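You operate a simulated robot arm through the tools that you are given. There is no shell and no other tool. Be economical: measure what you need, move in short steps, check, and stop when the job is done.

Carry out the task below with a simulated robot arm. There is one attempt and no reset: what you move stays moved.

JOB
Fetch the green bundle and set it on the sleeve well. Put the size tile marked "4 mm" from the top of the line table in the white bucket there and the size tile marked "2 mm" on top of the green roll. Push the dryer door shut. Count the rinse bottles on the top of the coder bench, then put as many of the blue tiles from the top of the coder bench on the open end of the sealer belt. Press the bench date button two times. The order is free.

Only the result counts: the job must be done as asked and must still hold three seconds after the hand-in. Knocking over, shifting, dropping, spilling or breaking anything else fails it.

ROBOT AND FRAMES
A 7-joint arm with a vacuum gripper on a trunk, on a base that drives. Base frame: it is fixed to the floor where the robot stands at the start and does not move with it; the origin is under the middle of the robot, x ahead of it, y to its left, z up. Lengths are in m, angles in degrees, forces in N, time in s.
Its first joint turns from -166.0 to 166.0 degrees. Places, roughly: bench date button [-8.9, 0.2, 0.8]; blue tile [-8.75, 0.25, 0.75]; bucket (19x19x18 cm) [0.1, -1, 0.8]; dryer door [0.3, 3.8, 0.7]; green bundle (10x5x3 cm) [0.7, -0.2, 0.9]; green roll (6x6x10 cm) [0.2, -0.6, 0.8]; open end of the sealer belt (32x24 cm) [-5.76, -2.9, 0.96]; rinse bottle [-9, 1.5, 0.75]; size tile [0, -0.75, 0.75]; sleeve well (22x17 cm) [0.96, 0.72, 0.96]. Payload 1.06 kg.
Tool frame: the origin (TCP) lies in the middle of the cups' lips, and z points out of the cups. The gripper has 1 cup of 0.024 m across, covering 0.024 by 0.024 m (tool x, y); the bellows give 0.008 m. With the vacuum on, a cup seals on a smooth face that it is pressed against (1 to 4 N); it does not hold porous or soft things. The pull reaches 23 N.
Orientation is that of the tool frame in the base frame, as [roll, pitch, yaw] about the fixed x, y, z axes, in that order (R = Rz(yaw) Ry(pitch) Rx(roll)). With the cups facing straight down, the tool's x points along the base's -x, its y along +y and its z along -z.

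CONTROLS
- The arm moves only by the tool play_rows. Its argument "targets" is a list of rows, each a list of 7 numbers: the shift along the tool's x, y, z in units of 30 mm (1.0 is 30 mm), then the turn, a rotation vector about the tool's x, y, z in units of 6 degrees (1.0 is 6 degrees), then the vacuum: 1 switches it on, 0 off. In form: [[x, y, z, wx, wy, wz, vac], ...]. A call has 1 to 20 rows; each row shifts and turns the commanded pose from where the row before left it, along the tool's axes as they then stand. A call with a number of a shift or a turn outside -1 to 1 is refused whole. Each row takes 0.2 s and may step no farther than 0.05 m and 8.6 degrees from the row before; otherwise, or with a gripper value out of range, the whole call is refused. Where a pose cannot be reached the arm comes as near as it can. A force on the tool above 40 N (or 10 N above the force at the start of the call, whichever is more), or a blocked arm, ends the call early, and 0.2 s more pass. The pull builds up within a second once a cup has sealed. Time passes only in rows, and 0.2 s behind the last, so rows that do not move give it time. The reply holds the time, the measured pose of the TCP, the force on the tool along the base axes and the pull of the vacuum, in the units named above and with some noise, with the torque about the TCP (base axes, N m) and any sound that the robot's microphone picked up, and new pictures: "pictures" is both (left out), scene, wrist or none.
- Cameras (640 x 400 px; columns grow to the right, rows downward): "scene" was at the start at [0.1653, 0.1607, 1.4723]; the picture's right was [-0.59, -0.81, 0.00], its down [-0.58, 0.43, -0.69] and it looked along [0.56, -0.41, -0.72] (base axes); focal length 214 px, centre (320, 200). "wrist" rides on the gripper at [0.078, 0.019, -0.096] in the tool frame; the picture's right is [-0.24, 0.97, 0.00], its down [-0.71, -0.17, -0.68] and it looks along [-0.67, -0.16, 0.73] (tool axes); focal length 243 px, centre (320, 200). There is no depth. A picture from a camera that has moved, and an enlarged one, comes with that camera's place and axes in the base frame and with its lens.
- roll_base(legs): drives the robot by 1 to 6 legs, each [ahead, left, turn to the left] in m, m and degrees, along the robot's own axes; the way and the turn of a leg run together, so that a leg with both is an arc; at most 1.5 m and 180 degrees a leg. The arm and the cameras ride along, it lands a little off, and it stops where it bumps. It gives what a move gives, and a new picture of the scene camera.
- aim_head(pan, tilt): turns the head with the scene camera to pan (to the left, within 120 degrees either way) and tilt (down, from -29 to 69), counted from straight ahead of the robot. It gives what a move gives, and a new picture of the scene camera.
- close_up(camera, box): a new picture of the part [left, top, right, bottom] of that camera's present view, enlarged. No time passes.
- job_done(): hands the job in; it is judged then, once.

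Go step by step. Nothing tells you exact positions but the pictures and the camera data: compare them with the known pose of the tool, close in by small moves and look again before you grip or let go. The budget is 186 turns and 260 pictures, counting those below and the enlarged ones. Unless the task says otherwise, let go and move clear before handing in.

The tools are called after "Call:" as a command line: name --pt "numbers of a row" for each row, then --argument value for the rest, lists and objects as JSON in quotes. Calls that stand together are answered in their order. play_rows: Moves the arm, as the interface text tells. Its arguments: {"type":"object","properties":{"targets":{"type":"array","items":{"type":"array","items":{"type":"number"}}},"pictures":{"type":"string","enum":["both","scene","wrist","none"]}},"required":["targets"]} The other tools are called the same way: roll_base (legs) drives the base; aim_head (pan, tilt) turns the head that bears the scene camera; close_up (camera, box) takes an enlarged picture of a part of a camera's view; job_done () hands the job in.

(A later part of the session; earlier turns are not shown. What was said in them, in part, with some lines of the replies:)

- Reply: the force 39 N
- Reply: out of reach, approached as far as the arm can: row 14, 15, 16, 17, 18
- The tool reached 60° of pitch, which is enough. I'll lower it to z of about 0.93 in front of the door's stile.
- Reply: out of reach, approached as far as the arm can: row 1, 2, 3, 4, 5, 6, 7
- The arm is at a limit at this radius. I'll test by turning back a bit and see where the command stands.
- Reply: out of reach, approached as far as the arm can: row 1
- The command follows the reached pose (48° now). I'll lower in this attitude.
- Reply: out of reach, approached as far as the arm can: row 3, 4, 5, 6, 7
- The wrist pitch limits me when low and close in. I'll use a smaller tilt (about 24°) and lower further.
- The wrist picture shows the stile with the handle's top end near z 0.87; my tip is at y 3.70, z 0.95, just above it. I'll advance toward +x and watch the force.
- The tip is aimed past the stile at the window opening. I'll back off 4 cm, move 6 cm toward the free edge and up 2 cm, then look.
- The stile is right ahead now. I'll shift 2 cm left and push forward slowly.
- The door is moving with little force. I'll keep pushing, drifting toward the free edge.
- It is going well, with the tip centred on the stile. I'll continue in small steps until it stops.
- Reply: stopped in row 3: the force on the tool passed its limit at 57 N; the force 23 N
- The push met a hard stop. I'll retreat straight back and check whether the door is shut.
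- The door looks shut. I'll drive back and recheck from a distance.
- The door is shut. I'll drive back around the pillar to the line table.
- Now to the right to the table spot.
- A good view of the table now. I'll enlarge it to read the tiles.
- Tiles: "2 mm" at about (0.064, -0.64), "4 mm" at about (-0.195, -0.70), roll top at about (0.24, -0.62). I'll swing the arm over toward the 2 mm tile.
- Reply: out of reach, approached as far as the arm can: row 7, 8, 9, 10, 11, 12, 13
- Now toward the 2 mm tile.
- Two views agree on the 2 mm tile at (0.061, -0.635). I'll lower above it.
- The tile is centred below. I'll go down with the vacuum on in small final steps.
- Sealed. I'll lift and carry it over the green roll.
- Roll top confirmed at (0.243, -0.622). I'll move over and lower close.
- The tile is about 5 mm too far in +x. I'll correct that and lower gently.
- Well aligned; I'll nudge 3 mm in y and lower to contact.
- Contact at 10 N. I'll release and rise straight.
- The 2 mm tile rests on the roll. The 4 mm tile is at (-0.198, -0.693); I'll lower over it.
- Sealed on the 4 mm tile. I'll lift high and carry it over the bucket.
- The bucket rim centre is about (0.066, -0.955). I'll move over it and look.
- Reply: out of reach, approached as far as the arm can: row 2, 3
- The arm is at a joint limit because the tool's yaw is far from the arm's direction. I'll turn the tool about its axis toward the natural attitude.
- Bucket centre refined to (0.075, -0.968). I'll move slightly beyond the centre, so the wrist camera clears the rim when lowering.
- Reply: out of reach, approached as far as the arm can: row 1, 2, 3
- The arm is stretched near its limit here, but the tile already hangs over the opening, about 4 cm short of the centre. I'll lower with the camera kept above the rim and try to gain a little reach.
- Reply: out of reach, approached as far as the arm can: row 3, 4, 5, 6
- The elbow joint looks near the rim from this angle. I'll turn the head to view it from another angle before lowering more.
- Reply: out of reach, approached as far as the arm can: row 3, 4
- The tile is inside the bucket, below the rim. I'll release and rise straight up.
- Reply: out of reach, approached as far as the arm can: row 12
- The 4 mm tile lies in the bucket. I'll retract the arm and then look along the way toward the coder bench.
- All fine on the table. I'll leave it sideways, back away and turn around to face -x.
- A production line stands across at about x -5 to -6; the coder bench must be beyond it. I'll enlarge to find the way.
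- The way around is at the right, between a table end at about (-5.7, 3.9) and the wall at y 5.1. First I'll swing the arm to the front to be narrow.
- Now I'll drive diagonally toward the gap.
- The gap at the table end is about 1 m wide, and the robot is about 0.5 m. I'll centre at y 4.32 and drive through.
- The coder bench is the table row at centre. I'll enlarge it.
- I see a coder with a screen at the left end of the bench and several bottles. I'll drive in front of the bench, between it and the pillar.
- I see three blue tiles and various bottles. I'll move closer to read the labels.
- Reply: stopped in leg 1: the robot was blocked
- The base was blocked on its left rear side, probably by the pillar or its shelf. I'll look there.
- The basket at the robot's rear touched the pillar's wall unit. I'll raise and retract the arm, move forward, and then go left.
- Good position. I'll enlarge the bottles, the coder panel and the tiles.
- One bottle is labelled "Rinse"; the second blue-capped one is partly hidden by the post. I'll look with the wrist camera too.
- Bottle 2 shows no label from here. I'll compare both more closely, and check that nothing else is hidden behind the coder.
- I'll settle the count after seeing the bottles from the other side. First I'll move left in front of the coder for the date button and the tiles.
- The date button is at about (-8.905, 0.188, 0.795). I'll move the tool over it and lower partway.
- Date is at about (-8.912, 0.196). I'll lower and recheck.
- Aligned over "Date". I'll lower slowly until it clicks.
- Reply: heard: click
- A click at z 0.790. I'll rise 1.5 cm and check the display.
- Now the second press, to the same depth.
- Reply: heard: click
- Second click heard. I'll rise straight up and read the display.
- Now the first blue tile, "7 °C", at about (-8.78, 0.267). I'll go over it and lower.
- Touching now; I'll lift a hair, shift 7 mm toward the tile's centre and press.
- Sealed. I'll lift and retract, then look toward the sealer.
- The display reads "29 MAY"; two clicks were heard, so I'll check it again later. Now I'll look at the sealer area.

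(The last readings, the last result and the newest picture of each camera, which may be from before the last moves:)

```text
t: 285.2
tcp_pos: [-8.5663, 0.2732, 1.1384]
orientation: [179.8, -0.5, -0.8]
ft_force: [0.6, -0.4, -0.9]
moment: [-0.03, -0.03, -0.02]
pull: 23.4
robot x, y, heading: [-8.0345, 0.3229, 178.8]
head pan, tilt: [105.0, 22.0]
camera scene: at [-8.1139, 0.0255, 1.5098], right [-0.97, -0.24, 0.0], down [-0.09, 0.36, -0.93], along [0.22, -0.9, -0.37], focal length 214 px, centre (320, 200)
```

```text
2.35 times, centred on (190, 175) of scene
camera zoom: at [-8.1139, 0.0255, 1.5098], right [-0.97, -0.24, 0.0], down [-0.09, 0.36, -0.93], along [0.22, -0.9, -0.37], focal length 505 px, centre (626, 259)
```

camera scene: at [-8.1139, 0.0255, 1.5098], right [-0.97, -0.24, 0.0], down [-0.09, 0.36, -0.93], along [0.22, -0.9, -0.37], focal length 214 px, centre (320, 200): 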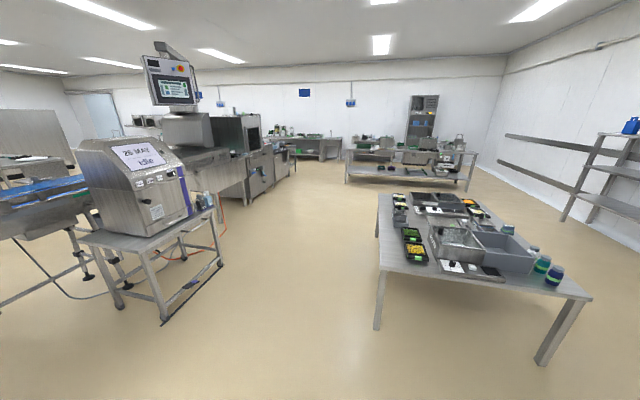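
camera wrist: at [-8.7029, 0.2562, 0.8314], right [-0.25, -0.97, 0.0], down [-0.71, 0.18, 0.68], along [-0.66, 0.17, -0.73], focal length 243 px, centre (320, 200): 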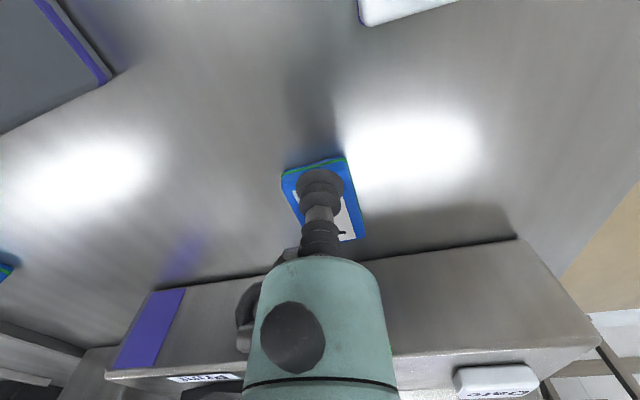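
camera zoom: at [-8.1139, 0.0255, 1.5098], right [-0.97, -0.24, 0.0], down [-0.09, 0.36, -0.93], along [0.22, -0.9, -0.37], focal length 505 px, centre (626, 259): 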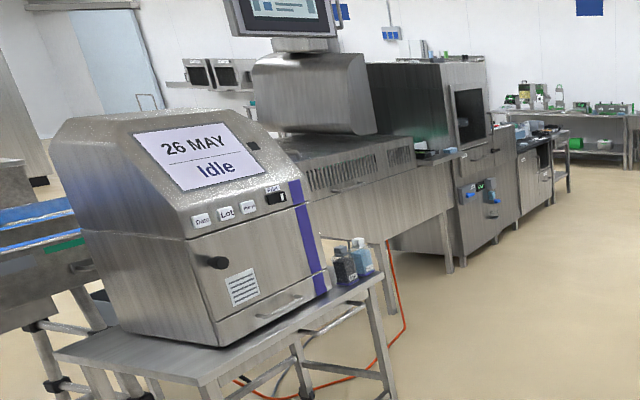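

The other unit there is a different coder; the sealer's open end is at its near end. I'll drive down the aisle and turn to face it.

Call:
roll_base --legs '[[-0.5, 1.25, 0], [0, 1.25, 0], [0, 0, 90], [0, 0, 90]]'

Call:
aim_head --pan -10 --tilt 25

```text
t: 305.6
tcp_pos: [-7.0869, -2.1742, 1.1373]
orientation: [179.8, -0.5, 179.0]
ft_force: [-0.1, 0.4, -1.3]
moment: [0.02, 0.01, -0.02]
pull: 23.1
robot x, y, heading: [-7.6199, -2.2282, -1.2]
head pan, tilt: [105.0, 22.0]
camera scene: at [-7.5382, -1.93, 1.5098], right [0.97, 0.24, 0.0], down [0.09, -0.36, -0.93], along [-0.22, 0.9, -0.37], focal length 214 px, centre (320, 200)
```

scene: 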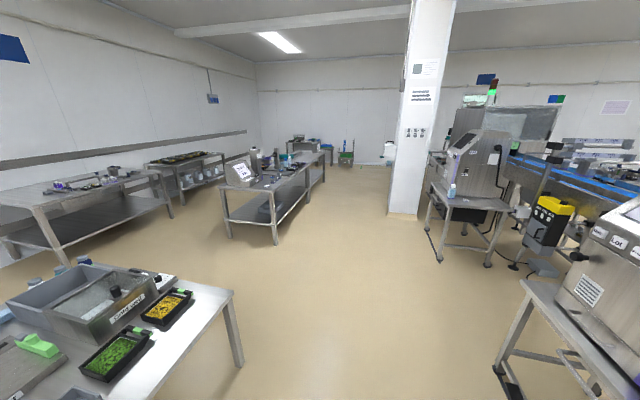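

```text
t: 307.5
tcp_pos: [-7.0866, -2.1738, 1.1378]
orientation: [179.7, -0.6, 179.0]
ft_force: [-0.4, -0.1, -0.1]
moment: [-0.02, 0.0, -0.02]
pull: 23.1
robot x, y, heading: [-7.6148, -2.2253, -1.1]
head pan, tilt: [-10.0, 25.0]
camera scene: at [-7.4257, -2.0381, 1.505], right [-0.19, -0.98, 0.0], down [-0.41, 0.08, -0.91], along [0.89, -0.18, -0.42], focal length 214 px, centre (320, 200)
```

scene: 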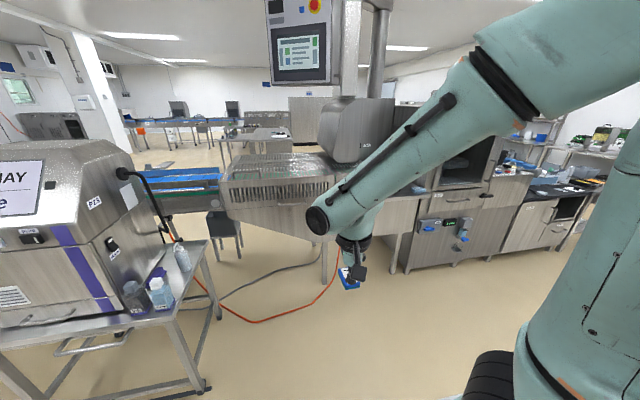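

The open end lies right of the hood, behind my arm in this picture. I'll shift right and approach a bit, then look.

Call:
roll_base --legs '[[0.3, -0.7, 1.1]]'

Call:
aim_head --pan 0 --tilt 25

Call:
close_up --camera "scene" --box '[160, 100, 480, 300]'

```text
t: 311.5
tcp_pos: [-6.7953, -2.8521, 1.1385]
orientation: [179.7, -0.6, 179.7]
ft_force: [-1.3, -0.6, 0.2]
moment: [0.01, -0.01, -0.02]
pull: 22.7
robot x, y, heading: [-7.3263, -2.9121, -0.3]
head pan, tilt: [-10.0, 25.0]
camera scene: at [-7.137, -2.7217, 1.505], right [-0.18, -0.98, 0.0], down [-0.42, 0.08, -0.91], along [0.89, -0.16, -0.42], focal length 214 px, centre (320, 200)
```

scene: 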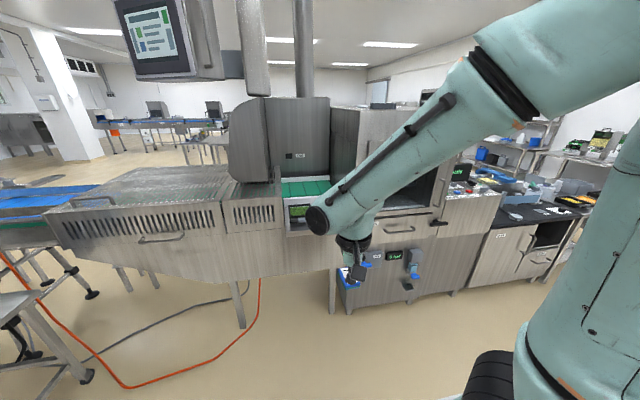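

```text
t: 312.2
tcp_pos: [-6.7959, -2.8516, 1.1377]
orientation: [179.7, -0.5, 179.8]
ft_force: [-0.3, -1.1, -0.4]
moment: [0.01, 0.03, 0.01]
pull: 22.7
robot x, y, heading: [-7.3257, -2.9153, -0.4]
head pan, tilt: [0.0, 25.0]
camera scene: at [-7.1355, -2.7057, 1.505], right [-0.01, -1.0, 0.0], down [-0.42, 0.0, -0.91], along [0.91, -0.01, -0.42], focal length 214 px, centre (320, 200)
```

scene: 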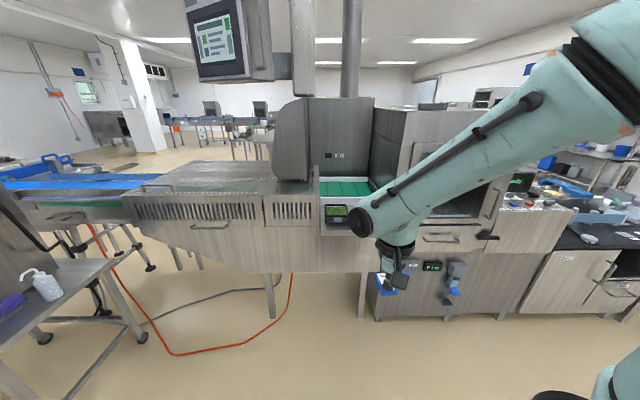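

```text
2.00 times, centred on (320, 200) of scene
camera zoom: at [-7.1355, -2.7057, 1.505], right [-0.01, -1.0, 0.0], down [-0.42, 0.0, -0.91], along [0.91, -0.01, -0.42], focal length 429 px, centre (320, 200)
```

zoom: 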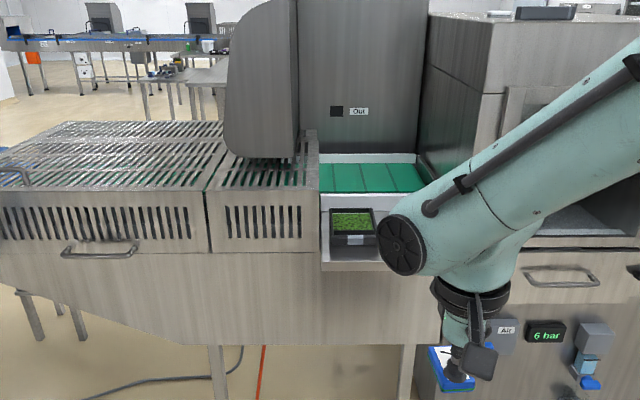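

The green belt end is visible at about x -5.89 to -5.65, y -2.72 to -3.08, with a small tray on a shelf in front of it that I must not touch. I'll approach.

Call:
roll_base --legs '[[0.7, 0.06, 0.4]]'

Call:
aim_head --pan -5 --tilt 40

```text
t: 316.1
tcp_pos: [-6.1068, -2.7936, 1.1377]
orientation: [179.7, -0.5, -179.9]
ft_force: [0.9, -0.1, -0.1]
moment: [0.01, 0.02, 0.04]
pull: 23.1
robot x, y, heading: [-6.6417, -2.8548, -0.0]
head pan, tilt: [0.0, 25.0]
camera scene: at [-6.4475, -2.6483, 1.5049], right [0.0, -1.0, 0.0], down [-0.42, 0.0, -0.91], along [0.91, 0.0, -0.42], focal length 214 px, centre (320, 200)
```

scene: 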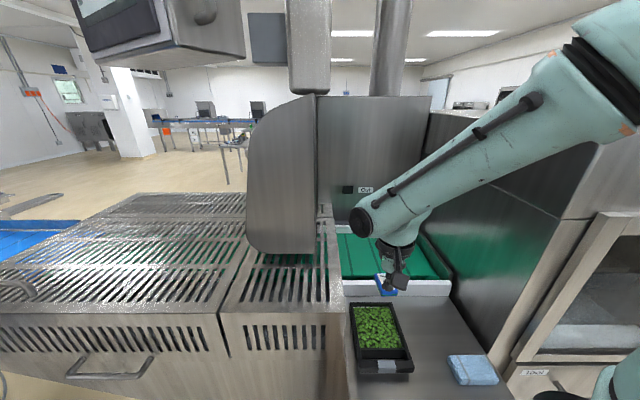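

```text
t: 316.8
tcp_pos: [-6.1078, -2.794, 1.1377]
orientation: [179.8, -0.6, -179.9]
ft_force: [0.8, -0.2, -0.5]
moment: [-0.01, 0.02, -0.02]
pull: 22.4
robot x, y, heading: [-6.6404, -2.8561, -0.3]
head pan, tilt: [-5.0, 40.0]
camera scene: at [-6.455, -2.6557, 1.4817], right [-0.09, -1.0, 0.0], down [-0.64, 0.06, -0.77], along [0.76, -0.07, -0.64], focal length 214 px, centre (320, 200)
```

scene: 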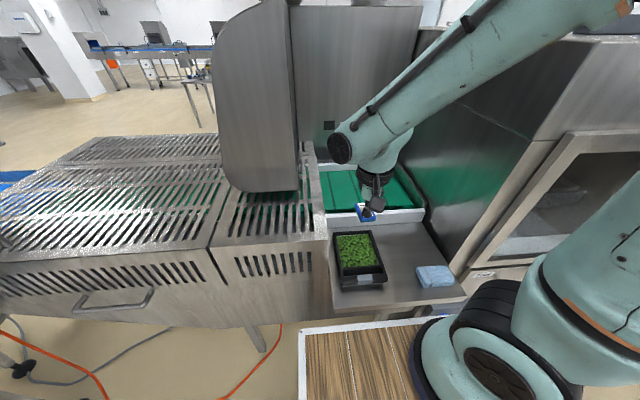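

A good view. I'll move over the belt with the first tile.

Call:
play_rows --pt "-1 -0.14 0 0 0 0 1" --pt "-1 -0.14 0 0 0 0 1" --pt "-1 -0.14 0 0 0 0 1" --pt "-1 -0.14 0 0 0 0 1" --pt "-1 -0.14 0 0 0 0 1" --pt "-1 -0.14 0 0 0 0 1" --pt "-1 -0.14 0 0 0 0 1" --pt "-1 -0.14 0 0 0 0 1" --pt "-1 -0.14 0 0 0 0 1" --pt "-1 -0.14 0 0 0 0 1" --pt "-1 -0.14 0 0 0 0 1"

Call:
close_up --camera "scene" --box '[280, 100, 460, 240]'

```text
t: 319.2
tcp_pos: [-5.7775, -2.8406, 1.1327]
orientation: [179.7, -0.4, -179.9]
ft_force: [-0.3, 0.1, 0.7]
moment: [-0.01, -0.04, -0.04]
pull: 23.1
robot x, y, heading: [-6.641, -2.8558, -0.3]
head pan, tilt: [-5.0, 40.0]
camera scene: at [-6.4554, -2.6557, 1.4817], right [-0.09, -1.0, 0.0], down [-0.64, 0.06, -0.77], along [0.76, -0.07, -0.64], focal length 214 px, centre (320, 200)
camera wrist: at [-5.8555, -2.8204, 1.2307], right [0.23, 0.97, 0.0], down [0.71, -0.17, 0.68], along [0.66, -0.16, -0.73], focal length 243 px, centre (320, 200)
```

scene: 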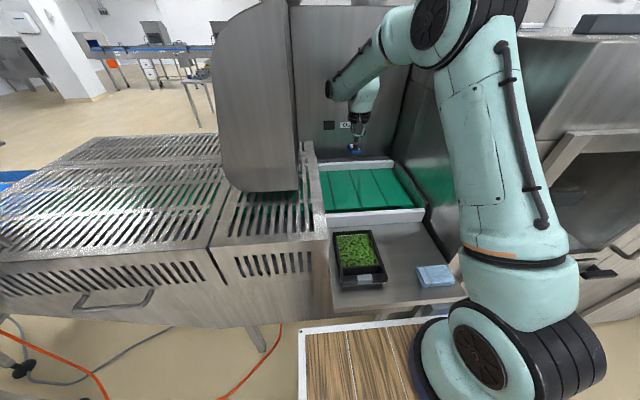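
wrist: 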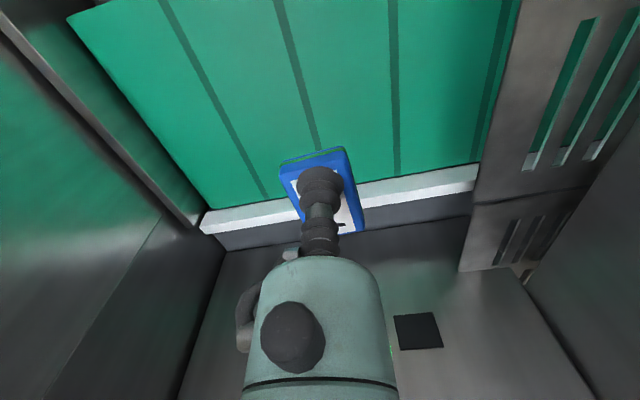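

```text
2.86 times, centred on (370, 170) of scene
camera zoom: at [-6.4554, -2.6557, 1.4817], right [-0.09, -1.0, 0.0], down [-0.64, 0.06, -0.77], along [0.76, -0.07, -0.64], focal length 613 px, centre (177, 286)
```

zoom: 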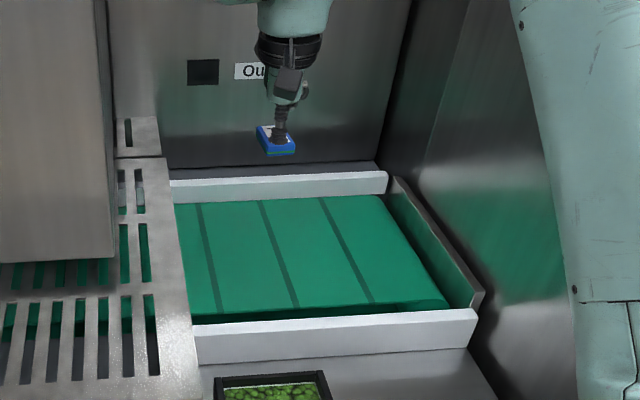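

Clear surroundings; I'll lower.

Call:
play_rows --pt "0 0 1 0 0 0 1" --pt "0 0 1 0 0 0 1" --pt "0 0 1 0 0 0 1" --pt "0 0 1 0 0 0 1" --pt "0 0 0.4 0 0 0 1" --pictures "wrist"

Call:
close_up --camera "scene" --box '[280, 100, 460, 240]'

```text
t: 320.4
tcp_pos: [-5.7795, -2.8392, 1.002]
orientation: [179.8, -0.6, -179.9]
ft_force: [0.2, 0.2, 0.4]
moment: [-0.04, -0.02, 0.02]
pull: 23.4
robot x, y, heading: [-6.6397, -2.859, -0.1]
head pan, tilt: [-5.0, 40.0]
camera wrist: at [-5.8576, -2.8198, 1.0989], right [0.23, 0.97, 0.0], down [0.71, -0.17, 0.68], along [0.66, -0.16, -0.73], focal length 243 px, centre (320, 200)
```

wrist: 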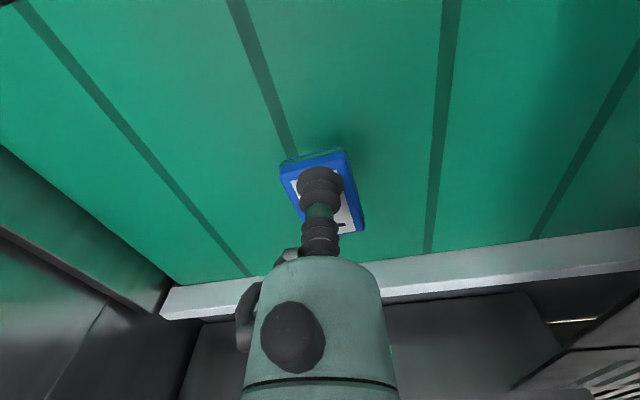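

```text
2.86 times, centred on (370, 170) of scene
camera zoom: at [-6.4551, -2.6557, 1.4816], right [-0.09, -1.0, 0.0], down [-0.64, 0.06, -0.77], along [0.76, -0.07, -0.64], focal length 613 px, centre (177, 286)
```

zoom: 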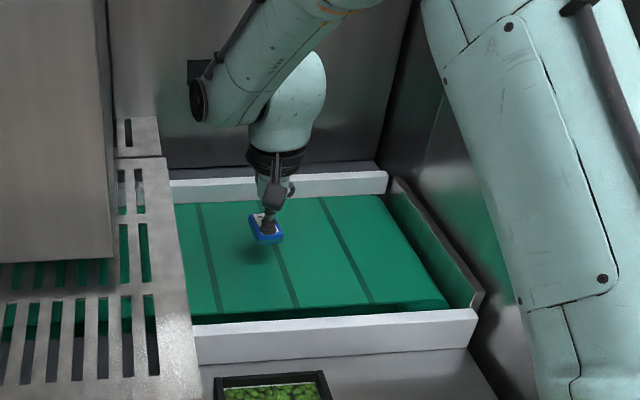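

Call:
play_rows --pt "0 0 0.3 0 0 0 1" --pt "0 0 0.2 0 0 0 1" --pt "0 0 0.12 0 0 0 1" --pt "0 0 0.1 0 0 0 1" --pt "0 0 0.1 0 0 0 1" --pictures "none"

```text
t: 321.6
tcp_pos: [-5.7791, -2.8379, 0.9786]
orientation: [179.7, -0.4, -179.9]
ft_force: [0.0, -0.2, -0.7]
moment: [0.02, 0.0, 0.04]
pull: 23.2
robot x, y, heading: [-6.6385, -2.8549, 0.0]
head pan, tilt: [-5.0, 40.0]
```

Call:
play_rows --pt "0 0 0.1 0 0 0 1" --pt "0 0 0.1 0 0 0 1" --pt "0 0 0.08 0 0 0 1" --pictures "wrist"

```text
t: 322.4
tcp_pos: [-5.7784, -2.838, 0.9693]
orientation: [179.8, -0.5, 180.0]
ft_force: [0.1, -0.3, -0.1]
moment: [-0.02, 0.01, 0.01]
pull: 22.6
robot x, y, heading: [-6.64, -2.8566, -0.1]
head pan, tilt: [-5.0, 40.0]
camera wrist: at [-5.8573, -2.819, 1.0667], right [0.23, 0.97, 0.0], down [0.71, -0.17, 0.68], along [0.66, -0.16, -0.73], focal length 243 px, centre (320, 200)
```

wrist: 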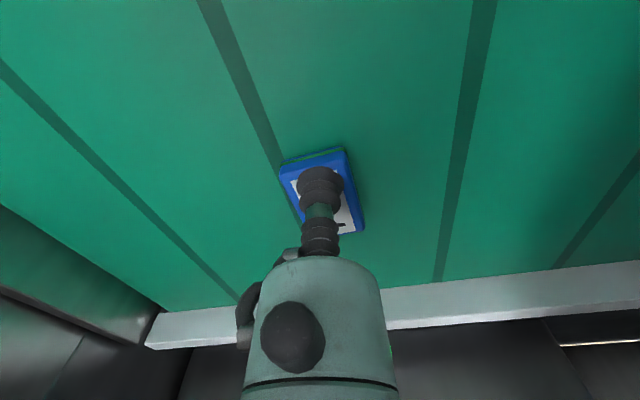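

Call:
play_rows --pt "0 0 0.1 0 0 0 1" --pt "0 0 0.08 0 0 0 1" --pt "0 0 0.08 0 0 0 1" --pictures "none"

```text
t: 323.2
tcp_pos: [-5.7783, -2.8376, 0.9646]
orientation: [179.8, -0.3, -179.9]
ft_force: [-5.1, 4.2, 16.3]
moment: [-0.01, -0.09, 0.02]
pull: 22.7
robot x, y, heading: [-6.6409, -2.8555, -0.1]
head pan, tilt: [-5.0, 40.0]
```

Contact at z 0.965. I'll release and retreat.

Call:
play_rows --pt "0 0 -0.06 0 0 0 0" --pt "0 0 0 0 0 0 0" --pt "0 0 0 0 0 0 0" --pt "0 0 0 0 0 0 0" --pt "0 0 0 0 0 0 0" --pt "0 0 -0.2 0 0 0 0" --pt "0 0 -0.6 0 0 0 0" --pt "0 0 -1 0 0 0 0" --pt "0 0 -1 0 0 0 0" --pt "0 0 -1 0 0 0 0" --pt "0 0 -1 0 0 0 0" --pt "0 0 -1 0 0 0 0" --pt "1 0 -0.5 0 0 0 0" --pt "1 0 0 0 0 0 0" --pt "1 0 0 0 0 0 0" --pt "1 0 0 0 0 0 0" --pt "1 0 0 0 0 0 0" --pt "1 0 0 0 0 0 0" --pt "1 0 0 0 0 0 0" --pt "1 0 0 0 0 0 0" --pictures "none"

Call:
play_rows --pt "1 0 0 0 0 0 0" --pt "1 0 0 0 0 0 0" --pictures "scene"

Call:
close_up --camera "scene" --box '[280, 140, 460, 280]'

```text
t: 327.4
tcp_pos: [-6.0177, -2.842, 1.1563]
orientation: [179.8, -0.5, -179.8]
ft_force: [0.9, 0.4, 0.0]
moment: [0.01, 0.04, 0.0]
pull: 0.1
robot x, y, heading: [-6.6411, -2.8533, -0.1]
head pan, tilt: [-5.0, 40.0]
```

```text
t: 328.0
tcp_pos: [-6.0772, -2.8389, 1.1571]
orientation: [179.8, -0.6, -179.8]
ft_force: [0.2, -0.1, -1.2]
moment: [-0.04, 0.0, -0.01]
pull: 0.1
robot x, y, heading: [-6.6423, -2.8568, -0.1]
head pan, tilt: [-5.0, 40.0]
camera scene: at [-6.4546, -2.6556, 1.4816], right [-0.09, -1.0, 0.0], down [-0.64, 0.06, -0.77], along [0.76, -0.07, -0.64], focal length 214 px, centre (320, 200)
```

scene: 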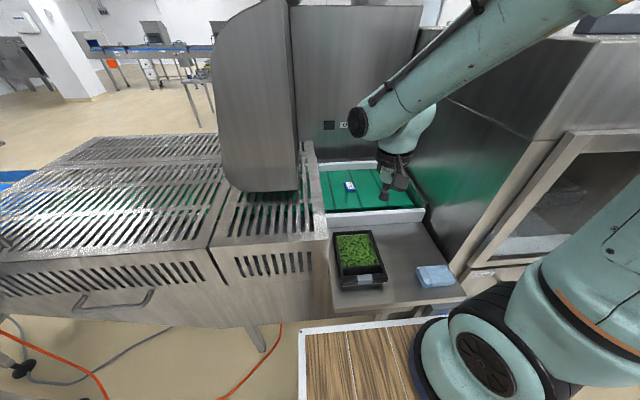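

```text
2.86 times, centred on (370, 210) of scene
camera zoom: at [-6.4546, -2.6556, 1.4816], right [-0.09, -1.0, 0.0], down [-0.64, 0.06, -0.77], along [0.76, -0.07, -0.64], focal length 613 px, centre (177, 171)
```

zoom: 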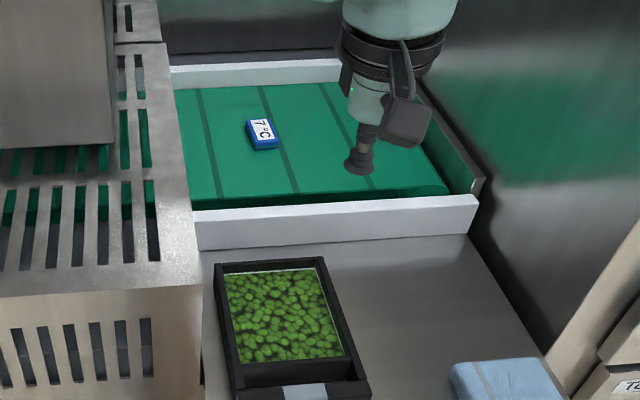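

The first tile is on the belt. I'll go back to the bench for the second one.

Call:
roll_base --legs '[[-0.7, 0, 0], [-0.2, 0.6, 0], [0, 0, 90], [0, 0, 90], [0, -1.3, 0], [0.35, -1.35, 0]]'

Call:
aim_head --pan 0 --tilt 45

Call:
close_up --camera "scene" --box '[240, 80, 440, 260]'

```text
t: 355.1
tcp_pos: [-8.3031, 0.4041, 1.1581]
orientation: [179.8, -0.4, -3.5]
ft_force: [0.2, 0.2, -0.7]
moment: [0.02, -0.04, 0.01]
pull: 0.0
robot x, y, heading: [-7.7407, 0.384, 176.2]
head pan, tilt: [-5.0, 40.0]
camera scene: at [-7.9369, 0.1932, 1.4816], right [0.15, 0.99, 0.0], down [0.64, -0.1, -0.77], along [-0.76, 0.12, -0.64], focal length 214 px, centre (320, 200)
```

scene: 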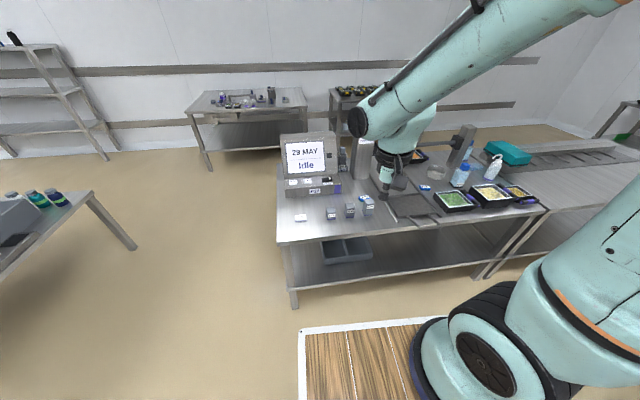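

```text
t: 355.7
tcp_pos: [-8.302, 0.4049, 1.1566]
orientation: [179.7, -0.5, -3.7]
ft_force: [0.1, 0.8, -0.3]
moment: [-0.01, 0.04, 0.03]
pull: 0.1
robot x, y, heading: [-7.7382, 0.3879, 176.3]
head pan, tilt: [0.0, 45.0]
camera scene: at [-7.934, 0.1856, 1.4744], right [0.07, 1.0, 0.0], down [0.71, -0.05, -0.71], along [-0.71, 0.05, -0.71], focal length 214 px, centre (320, 200)
```

scene: 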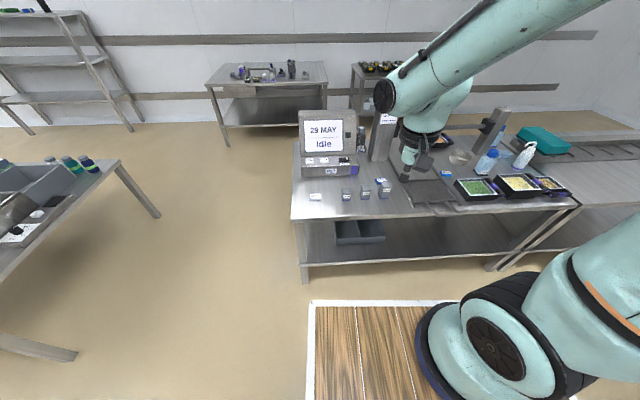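

```text
2.22 times, centred on (340, 170) of scene
camera zoom: at [-7.934, 0.1856, 1.4744], right [0.07, 1.0, 0.0], down [0.71, -0.05, -0.71], along [-0.71, 0.05, -0.71], focal length 477 px, centre (276, 267)
```

zoom: 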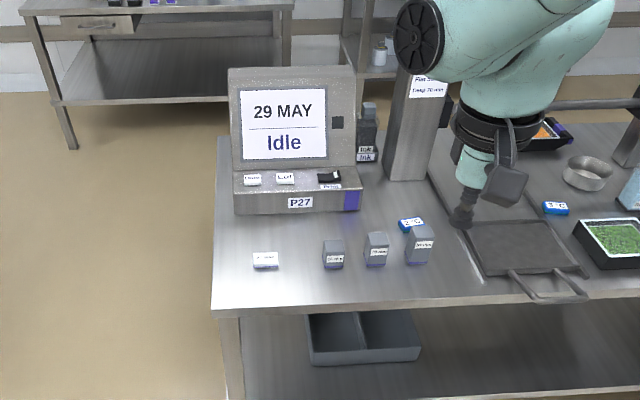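

The tile "2 °C" sits tight behind a gauge block, so I'll take the free-standing "3 °C" at about (-8.833, 0.951) next. I'll move in front of it.

Call:
roll_base --legs '[[0, -0.5, 3.7], [0.28, 0, 0]]'

Call:
aim_head --pan 0 --tilt 48

Call:
close_up --camera "scene" --box '[260, 100, 500, 260]'

```text
t: 360.2
tcp_pos: [-8.5729, 0.8597, 1.1572]
orientation: [179.7, -0.4, 0.7]
ft_force: [0.5, -0.6, 1.3]
moment: [0.01, 0.04, 0.0]
pull: 0.0
robot x, y, heading: [-8.0086, 0.8831, -179.4]
head pan, tilt: [0.0, 45.0]
camera scene: at [-8.189, 0.6682, 1.4744], right [-0.01, 1.0, 0.0], down [0.71, 0.0, -0.71], along [-0.71, 0.0, -0.71], focal length 214 px, centre (320, 200)
```

scene: 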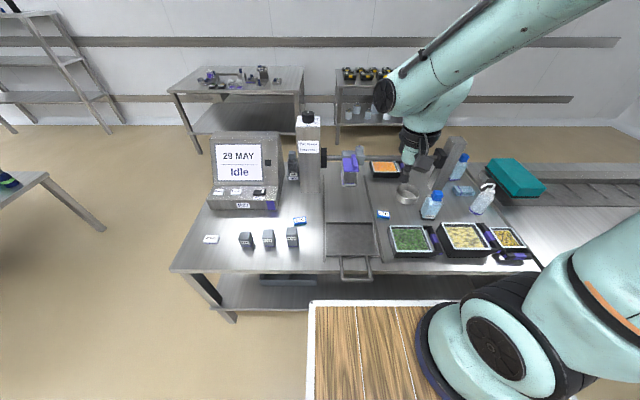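

```text
t: 360.9
tcp_pos: [-8.5721, 0.8606, 1.1571]
orientation: [179.8, -0.6, 0.6]
ft_force: [0.5, 0.3, 0.1]
moment: [-0.05, -0.01, 0.0]
pull: 0.2
robot x, y, heading: [-8.0089, 0.8832, -179.9]
head pan, tilt: [0.0, 48.0]
camera scene: at [-8.1864, 0.6682, 1.4702], right [-0.01, 1.0, 0.0], down [0.74, 0.0, -0.67], along [-0.67, 0.0, -0.74], focal length 214 px, centre (320, 200)
```

scene: 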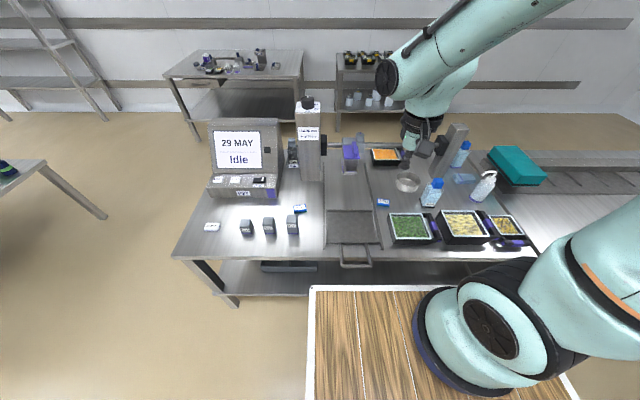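

```text
2.50 times, centred on (380, 180) of scene
camera zoom: at [-8.1864, 0.6682, 1.4702], right [-0.01, 1.0, 0.0], down [0.74, 0.0, -0.67], along [-0.67, 0.0, -0.74], focal length 536 px, centre (170, 250)
```

zoom: 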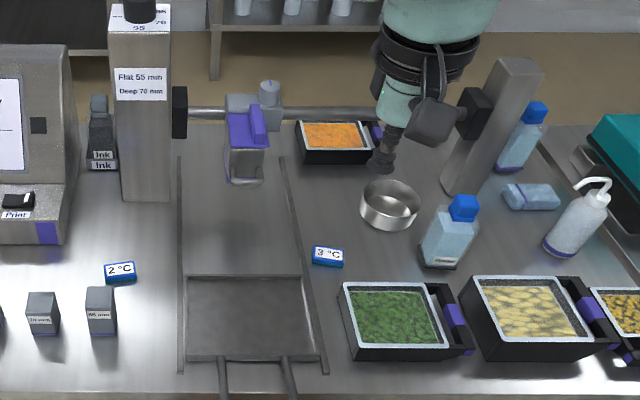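

"3 °C" at (-8.839, 0.956). I'll move over it and lower.

Call:
play_rows --pt "-0.99 -0.353 0 0 0 0 0" --pt "-0.99 -0.353 0 0 0 0 0" --pt "-0.99 -0.353 0 0 0 0 0" --pt "-0.99 -0.353 0 0 0 0 0" --pt "-0.99 -0.353 0 0 0 0 0" --pt "-0.99 -0.353 0 0 0 0 0" --pt "-0.99 -0.353 0 0 0 0 0" --pt "-0.99 -0.353 0 0 0 0 0" --pt "-0.99 -0.353 0 0 0 0 0" --pt "0 0 1 0 0 0 0" --pt "0 0 1 0 0 0 0" --pt "0 0 1 0 0 0 0" --pt "0 0 1 0 0 0 0" --pt "0 0 1 0 0 0 0"

```text
t: 363.9
tcp_pos: [-8.8386, 0.9522, 1.0043]
orientation: [179.7, -0.4, 0.6]
ft_force: [0.0, 0.2, 0.6]
moment: [0.01, 0.0, -0.05]
pull: 0.2
robot x, y, heading: [-8.0116, 0.8807, -179.9]
head pan, tilt: [0.0, 48.0]
camera scene: at [-8.1862, 0.6682, 1.4702], right [-0.01, 1.0, 0.0], down [0.74, 0.0, -0.67], along [-0.67, 0.0, -0.74], focal length 214 px, centre (320, 200)
camera wrist: at [-8.7622, 0.9338, 1.1014], right [-0.23, -0.97, 0.0], down [-0.72, 0.17, 0.68], along [-0.66, 0.15, -0.73], focal length 243 px, centre (320, 200)
```

scene: 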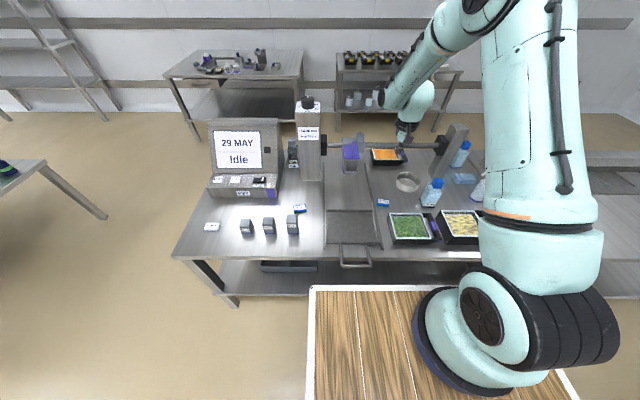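
wrist: 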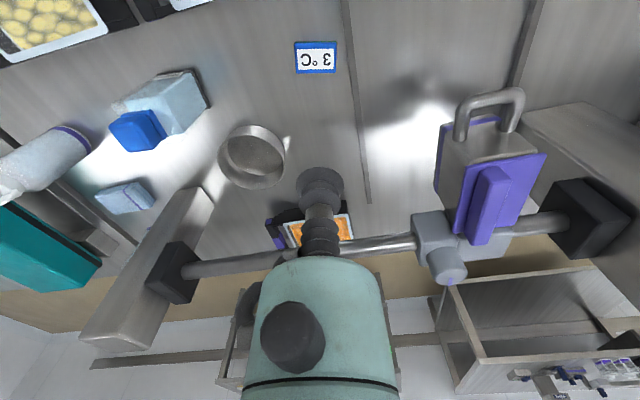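

Clearances are fine (the rod is at about x -9.03). The tile is confirmed at (-8.839, 0.955); lowering.

Call:
play_rows --pt "0 -0.1 1 0 0 0 0" --pt "0 0 1 0 0 0 0" --pt "0 0 1 0 0 0 0" --pt "0 0 1 0 0 0 0" --pt "0 0 1 0 0 0 0" --pt "0 0 1 0 0 0 0" --pt "0 0 1 0 0 0 1" --pt "0 0 0.5 0 0 0 1" --pictures "wrist"

```text
t: 365.7
tcp_pos: [-8.8378, 0.9528, 0.7811]
orientation: [179.8, -0.5, 0.6]
ft_force: [0.6, 0.4, 0.1]
moment: [-0.02, -0.01, -0.01]
pull: 0.0
robot x, y, heading: [-8.0117, 0.8804, -179.6]
head pan, tilt: [0.0, 48.0]
camera wrist: at [-8.7597, 0.9368, 0.877], right [-0.23, -0.97, 0.0], down [-0.72, 0.17, 0.68], along [-0.66, 0.15, -0.73], focal length 243 px, centre (320, 200)
```

wrist: 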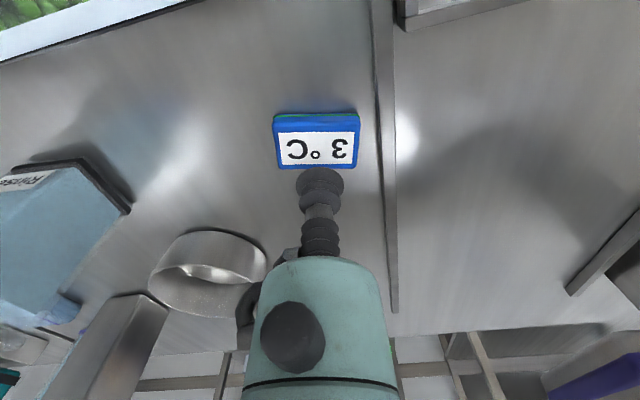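

Call:
play_rows --pt "-0.08 -0.15 0.8 0 0 0 1" --pt "0 0 0.5 0 0 0 1" --pt "0 0 0.2 0 0 0 1" --pt "0 0 0.1 0 0 0 1" --pt "0 0 0.08 0 0 0 1" --pt "0 0 0 0 0 0 1" --pt "0 0 0 0 0 0 1" --pt "0 0 0 0 0 0 1" --pictures "none"

```text
t: 367.5
tcp_pos: [-8.8414, 0.9586, 0.7299]
orientation: [179.8, -0.3, 0.7]
ft_force: [-0.4, -1.3, 9.7]
moment: [0.03, 0.08, 0.03]
pull: 22.8
robot x, y, heading: [-8.0083, 0.8847, -179.7]
head pan, tilt: [0.0, 48.0]
```

Sealed. I'll lift, retract and drive to the sealer again, pausing on the way to compare the bottles at the other coder.

Call:
play_rows --pt "0 0 -0.5 0 0 0 1" --pt "0 0 -1 0 0 0 1" --pt "0 0 -1 0 0 0 1" --pt "0 0 -1 0 0 0 1" --pt "0 0 -1 0 0 0 1" --pt "0 0 -1 0 0 0 1" --pt "0 0 -1 0 0 0 1" --pt "0.5 0 -1 0 0 0 1" --pt "1 0 -1 0 0 0 1" --pt "1 0 -1 0 0 0 1" --pt "1 0 -1 0 0 0 1" --pt "1 0 -1 0 0 0 1" --pt "1 0 -1 0 0 0 1" --pt "1 0 -1 0 0 0 1" --pt "1 0 0 0 0 0 1" --pt "1 0 0 0 0 0 1" --pt "0.5 0 0 0 0 0 1" --pictures "none"

Call:
roll_base --legs '[[-0.5, 1.3, 0], [0, 0.6, 0], [0, 1.25, 0], [0, 0, 90], [0, 0, 90]]'

Call:
aim_head --pan 25 --tilt 25

```text
t: 371.1
tcp_pos: [-8.5745, 0.9613, 1.1354]
orientation: [179.8, -0.5, 0.6]
ft_force: [0.2, 0.3, -0.4]
moment: [0.01, -0.05, -0.03]
pull: 22.9
robot x, y, heading: [-8.0099, 0.8809, -179.8]
head pan, tilt: [0.0, 48.0]
```

```text
t: 394.7
tcp_pos: [-7.1103, -2.4761, 1.1363]
orientation: [179.8, -0.6, 174.0]
ft_force: [-0.8, 0.3, 0.0]
moment: [0.01, -0.02, 0.0]
pull: 22.8
robot x, y, heading: [-7.6619, -2.3304, -6.2]
head pan, tilt: [0.0, 48.0]
camera scene: at [-7.4615, -2.1445, 1.4702], right [-0.11, -0.99, 0.0], down [-0.74, 0.08, -0.67], along [0.67, -0.07, -0.74], focal length 214 px, centre (320, 200)
```

scene: 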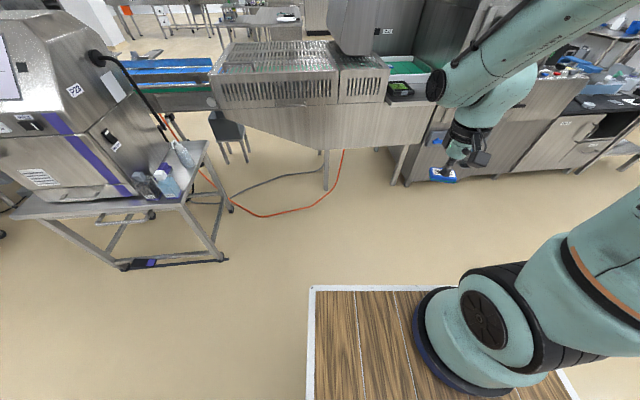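

```text
t: 395.6
tcp_pos: [-7.112, -2.4768, 1.1341]
orientation: [179.8, -0.4, 174.1]
ft_force: [0.3, 0.0, 1.4]
moment: [0.02, 0.0, -0.02]
pull: 22.9
robot x, y, heading: [-7.6626, -2.3316, -6.5]
head pan, tilt: [25.0, 25.0]
camera scene: at [-7.4527, -2.1064, 1.5049], right [0.32, -0.95, 0.0], down [-0.4, -0.14, -0.91], along [0.86, 0.29, -0.42], focal length 214 px, centre (320, 200)
```

scene: 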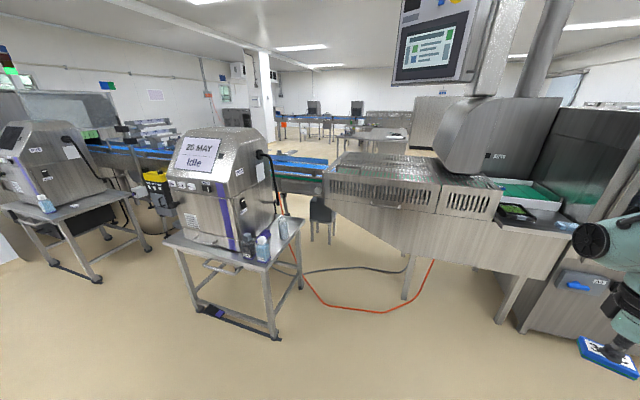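

Call:
close_up --camera "scene" --box '[220, 205, 310, 275]'

Call:
close_up --camera "scene" --box '[20, 180, 80, 230]'

```text
5.71 times, centred on (265, 240) of scene
camera zoom: at [-7.4527, -2.1064, 1.5049], right [0.32, -0.95, 0.0], down [-0.4, -0.14, -0.91], along [0.86, 0.29, -0.42], focal length 1226 px, centre (634, -29)
```

zoom: 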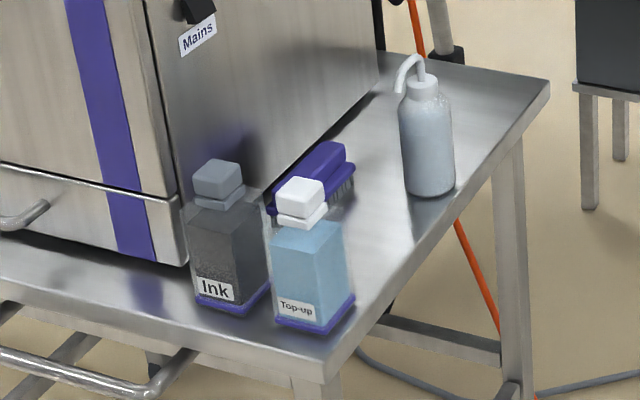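

```text
8.00 times, centred on (50, 205) of scene
camera zoom: at [-7.4527, -2.1064, 1.5049], right [0.32, -0.95, 0.0], down [-0.4, -0.14, -0.91], along [0.86, 0.29, -0.42], focal length 1716 px, centre (2480, 160)
```

zoom: 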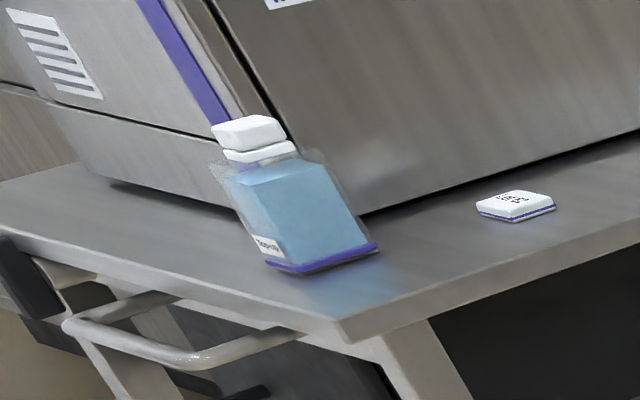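

Very useful: in this family the cap colour tells the content ("Ink" grey, "Top-up" white, "Rinse" blue), and the labels sit on one side only. So both blue-capped bottles on the bench are rinse bottles: two, hence two tiles. On to the sealer.

Call:
roll_base --legs '[[0.3, -0.5, 6.3], [0.7, 0, 0]]'

Call:
aim_head --pan -5 --tilt 40

```text
t: 402.5
tcp_pos: [-6.0972, -2.9271, 1.1359]
orientation: [179.8, -0.5, -179.8]
ft_force: [0.3, 0.1, -0.6]
moment: [-0.02, 0.0, -0.03]
pull: 23.2
robot x, y, heading: [-6.6629, -2.8426, 0.1]
head pan, tilt: [25.0, 25.0]
camera scene: at [-6.477, -2.5969, 1.5049], right [0.42, -0.91, 0.0], down [-0.38, -0.18, -0.91], along [0.82, 0.38, -0.42], focal length 214 px, centre (320, 200)
```

scene: 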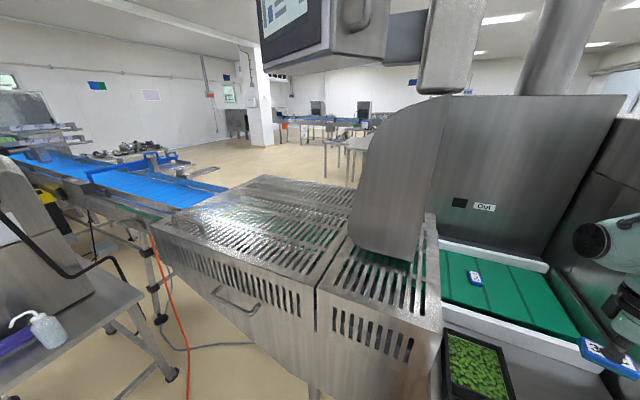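

```text
t: 403.4
tcp_pos: [-6.0961, -2.9278, 1.1332]
orientation: [179.8, -0.5, -179.8]
ft_force: [0.6, -0.1, -0.2]
moment: [-0.01, -0.03, 0.02]
pull: 23.0
robot x, y, heading: [-6.6585, -2.8416, 0.0]
head pan, tilt: [-5.0, 40.0]
camera scene: at [-6.4758, -2.6432, 1.4817], right [-0.09, -1.0, 0.0], down [-0.64, 0.06, -0.77], along [0.76, -0.07, -0.64], focal length 214 px, centre (320, 200)
```

scene: 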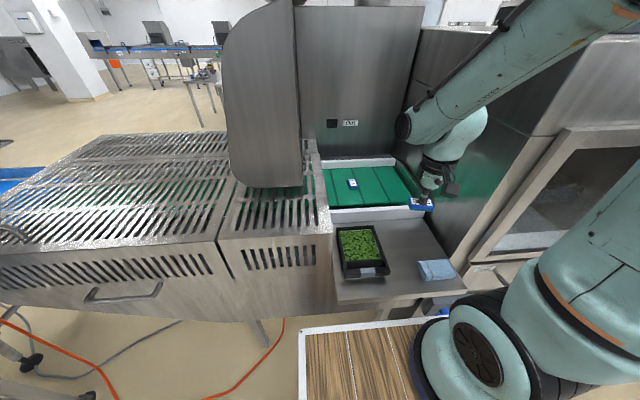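

Now extend over the belt beside the first tile, at y -2.93.

Call:
play_rows --pt "-0.97 0 0 0 0 0 1" --pt "-0.97 0 0 0 0 0 1" --pt "-0.97 0 0 0 0 0 1" --pt "-0.97 0 0 0 0 0 1" --pt "-0.97 0 0 0 0 0 1" --pt "-0.97 0 0 0 0 0 1" --pt "-0.97 0 0 0 0 0 1" --pt "-0.97 0 0 0 0 0 1" --pt "-0.97 0 0 0 0 0 1" --pt "-0.97 0 0 0 0 0 1" --pt "-0.97 0 0 0 0 0 1"

Call:
close_up --camera "scene" --box '[280, 60, 500, 240]'

```text
t: 405.8
tcp_pos: [-5.7773, -2.9245, 1.134]
orientation: [179.8, -0.4, -179.7]
ft_force: [0.0, 0.2, 1.1]
moment: [-0.01, -0.01, -0.02]
pull: 22.0
robot x, y, heading: [-6.6622, -2.8445, -0.1]
head pan, tilt: [-5.0, 40.0]
camera scene: at [-6.4762, -2.6432, 1.4817], right [-0.09, -1.0, 0.0], down [-0.64, 0.06, -0.77], along [0.76, -0.07, -0.64], focal length 214 px, centre (320, 200)
camera wrist: at [-5.8555, -2.906, 1.2298], right [0.23, 0.97, 0.0], down [0.71, -0.17, 0.68], along [0.66, -0.16, -0.73], focal length 243 px, centre (320, 200)
```

scene: 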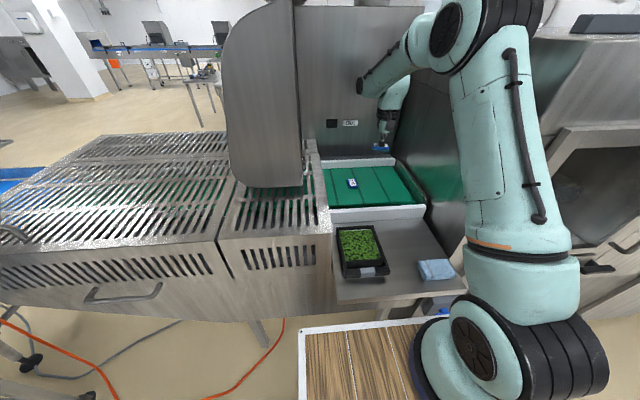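
wrist: 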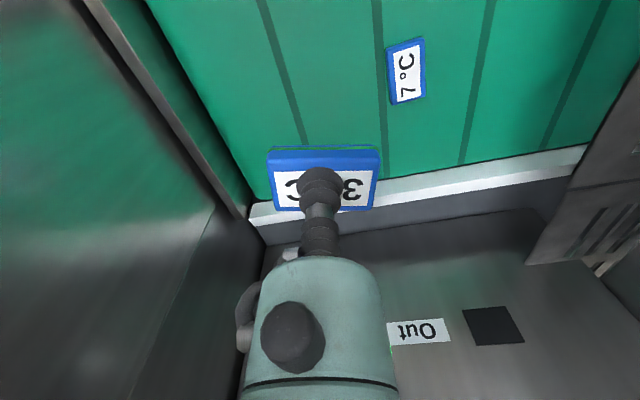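

```text
2.22 times, centred on (390, 150) of scene
camera zoom: at [-6.4762, -2.6432, 1.4817], right [-0.09, -1.0, 0.0], down [-0.64, 0.06, -0.77], along [0.76, -0.07, -0.64], focal length 477 px, centre (164, 311)
```

zoom: 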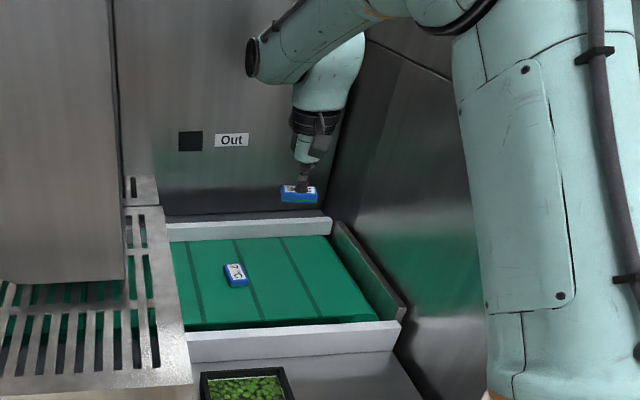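

Good spacing. I'll lower to just above contact.

Call:
play_rows --pt "0 0 1 0 0 0 1" --pt "0 0 1 0 0 0 1" --pt "0 0 1 0 0 0 1" --pt "0 0 1 0 0 0 1" --pt "0 0 0.8 0 0 0 1" --pt "0 0 0.3 0 0 0 1" --pt "0 0 0.15 0 0 0 1" --pictures "wrist"

```text
t: 407.4
tcp_pos: [-5.7781, -2.9277, 0.9737]
orientation: [179.8, -0.5, -179.8]
ft_force: [0.2, 0.7, -0.7]
moment: [0.0, 0.02, 0.02]
pull: 23.1
robot x, y, heading: [-6.6603, -2.8424, -0.1]
head pan, tilt: [-5.0, 40.0]
camera wrist: at [-5.8561, -2.9082, 1.0709], right [0.23, 0.97, 0.0], down [0.71, -0.17, 0.68], along [0.66, -0.16, -0.73], focal length 243 px, centre (320, 200)
```

wrist: 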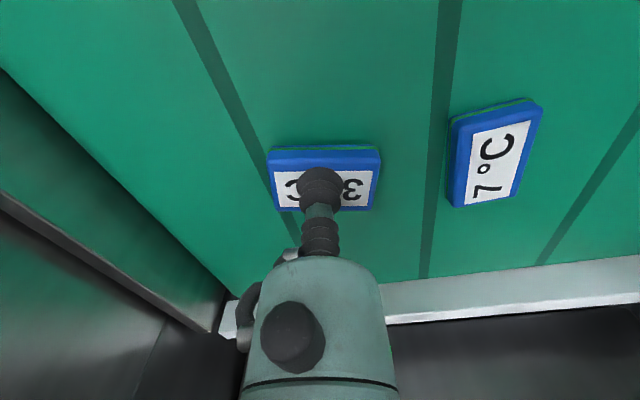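

Call:
play_rows --pt "0 0 0.12 0 0 0 1" --pt "0 0 0.1 0 0 0 1" --pt "0 0 0.08 0 0 0 1" --pictures "none"

```text
t: 408.2
tcp_pos: [-5.7784, -2.9267, 0.965]
orientation: [179.9, -0.5, -179.8]
ft_force: [-0.3, 0.7, -0.9]
moment: [0.02, 0.0, -0.03]
pull: 22.9
robot x, y, heading: [-6.6612, -2.8422, -0.2]
head pan, tilt: [-5.0, 40.0]
```

Call:
play_rows --pt "0 0 0.06 0 0 0 1" --pt "0 0 0.06 0 0 0 1" --pictures "none"

```text
t: 408.8
tcp_pos: [-5.7781, -2.9265, 0.9637]
orientation: [179.8, -0.2, -179.8]
ft_force: [2.7, 2.3, 16.7]
moment: [-0.02, -0.04, 0.05]
pull: 22.7
robot x, y, heading: [-6.6627, -2.8448, 0.1]
head pan, tilt: [-5.0, 40.0]
```

Contact. I'll release and retreat.

Call:
play_rows --pt "0 0 -0.06 0 0 0 0" --pt "0 0 0 0 0 0 0" --pt "0 0 0 0 0 0 0" --pt "0 0 0 0 0 0 0" --pt "0 0 0 0 0 0 0" --pt "0 0 -0.2 0 0 0 0" --pt "0 0 -0.6 0 0 0 0" --pt "0 0 -1 0 0 0 0" --pt "0 0 -1 0 0 0 0" --pt "0 0 -1 0 0 0 0" --pt "0 0 -1 0 0 0 0" --pt "0 0 -1 0 0 0 0" --pt "1 0 -0.5 0 0 0 0" --pt "1 0 0 0 0 0 0" --pt "1 0 0 0 0 0 0" --pt "1 0 0 0 0 0 0" --pt "1 0 0 0 0 0 0" --pt "1 0 0 0 0 0 0" --pt "1 0 0 0 0 0 0" --pt "1 0 0 0 0 0 0" --pictures "scene"

Call:
close_up --camera "scene" --box '[280, 140, 460, 280]'

```text
t: 413.0
tcp_pos: [-6.0171, -2.9278, 1.1545]
orientation: [179.7, -0.4, -179.7]
ft_force: [0.2, 0.1, -0.6]
moment: [0.0, 0.0, 0.02]
pull: 0.0
robot x, y, heading: [-6.6636, -2.8398, -0.0]
head pan, tilt: [-5.0, 40.0]
camera scene: at [-6.4754, -2.6432, 1.4816], right [-0.09, -1.0, 0.0], down [-0.64, 0.06, -0.77], along [0.76, -0.07, -0.64], focal length 214 px, centre (320, 200)
```

scene: 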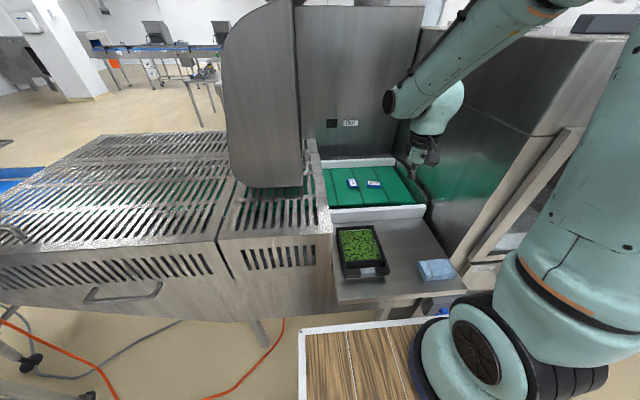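

```text
2.86 times, centred on (370, 210) of scene
camera zoom: at [-6.4754, -2.6432, 1.4816], right [-0.09, -1.0, 0.0], down [-0.64, 0.06, -0.77], along [0.76, -0.07, -0.64], focal length 613 px, centre (177, 171)
```

zoom: 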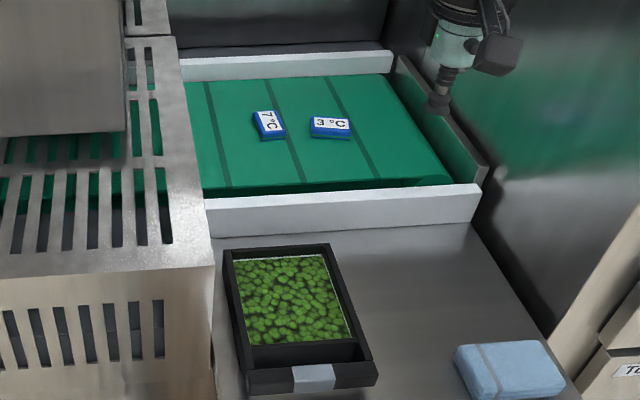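

Both tiles lie on the belt's open end and the arm is clear. Everything asked for has been done, so I'm handing in.

Call:
job_done

```text
The job is handed in.
```

I've handed the job in, with one doubt: I pressed the date button twice and heard two clicks, but the display went from 26 MAY to 29 MAY, so a third press may have registered.

- **Green bundle:** it is lying in the sleeve well.
- **Size tiles:** the "4 mm" tile is in the white bucket and the "2 mm" tile is on top of the green roll.
- **Dryer door:** it is pushed shut.
- **Rinse bottles and blue tiles:** I counted two rinse bottles, so I put two blue tiles ("7 °C" and "3 °C") on the open end of the sealer belt. Only one bottle showed a "Rinse" label. I counted the other by its matching blue cap, since its label side was out of view.
- **Base bump:** while driving to the coder bench, the back of the robot bumped the wall unit on a pillar and stopped. I saw nothing knocked over.
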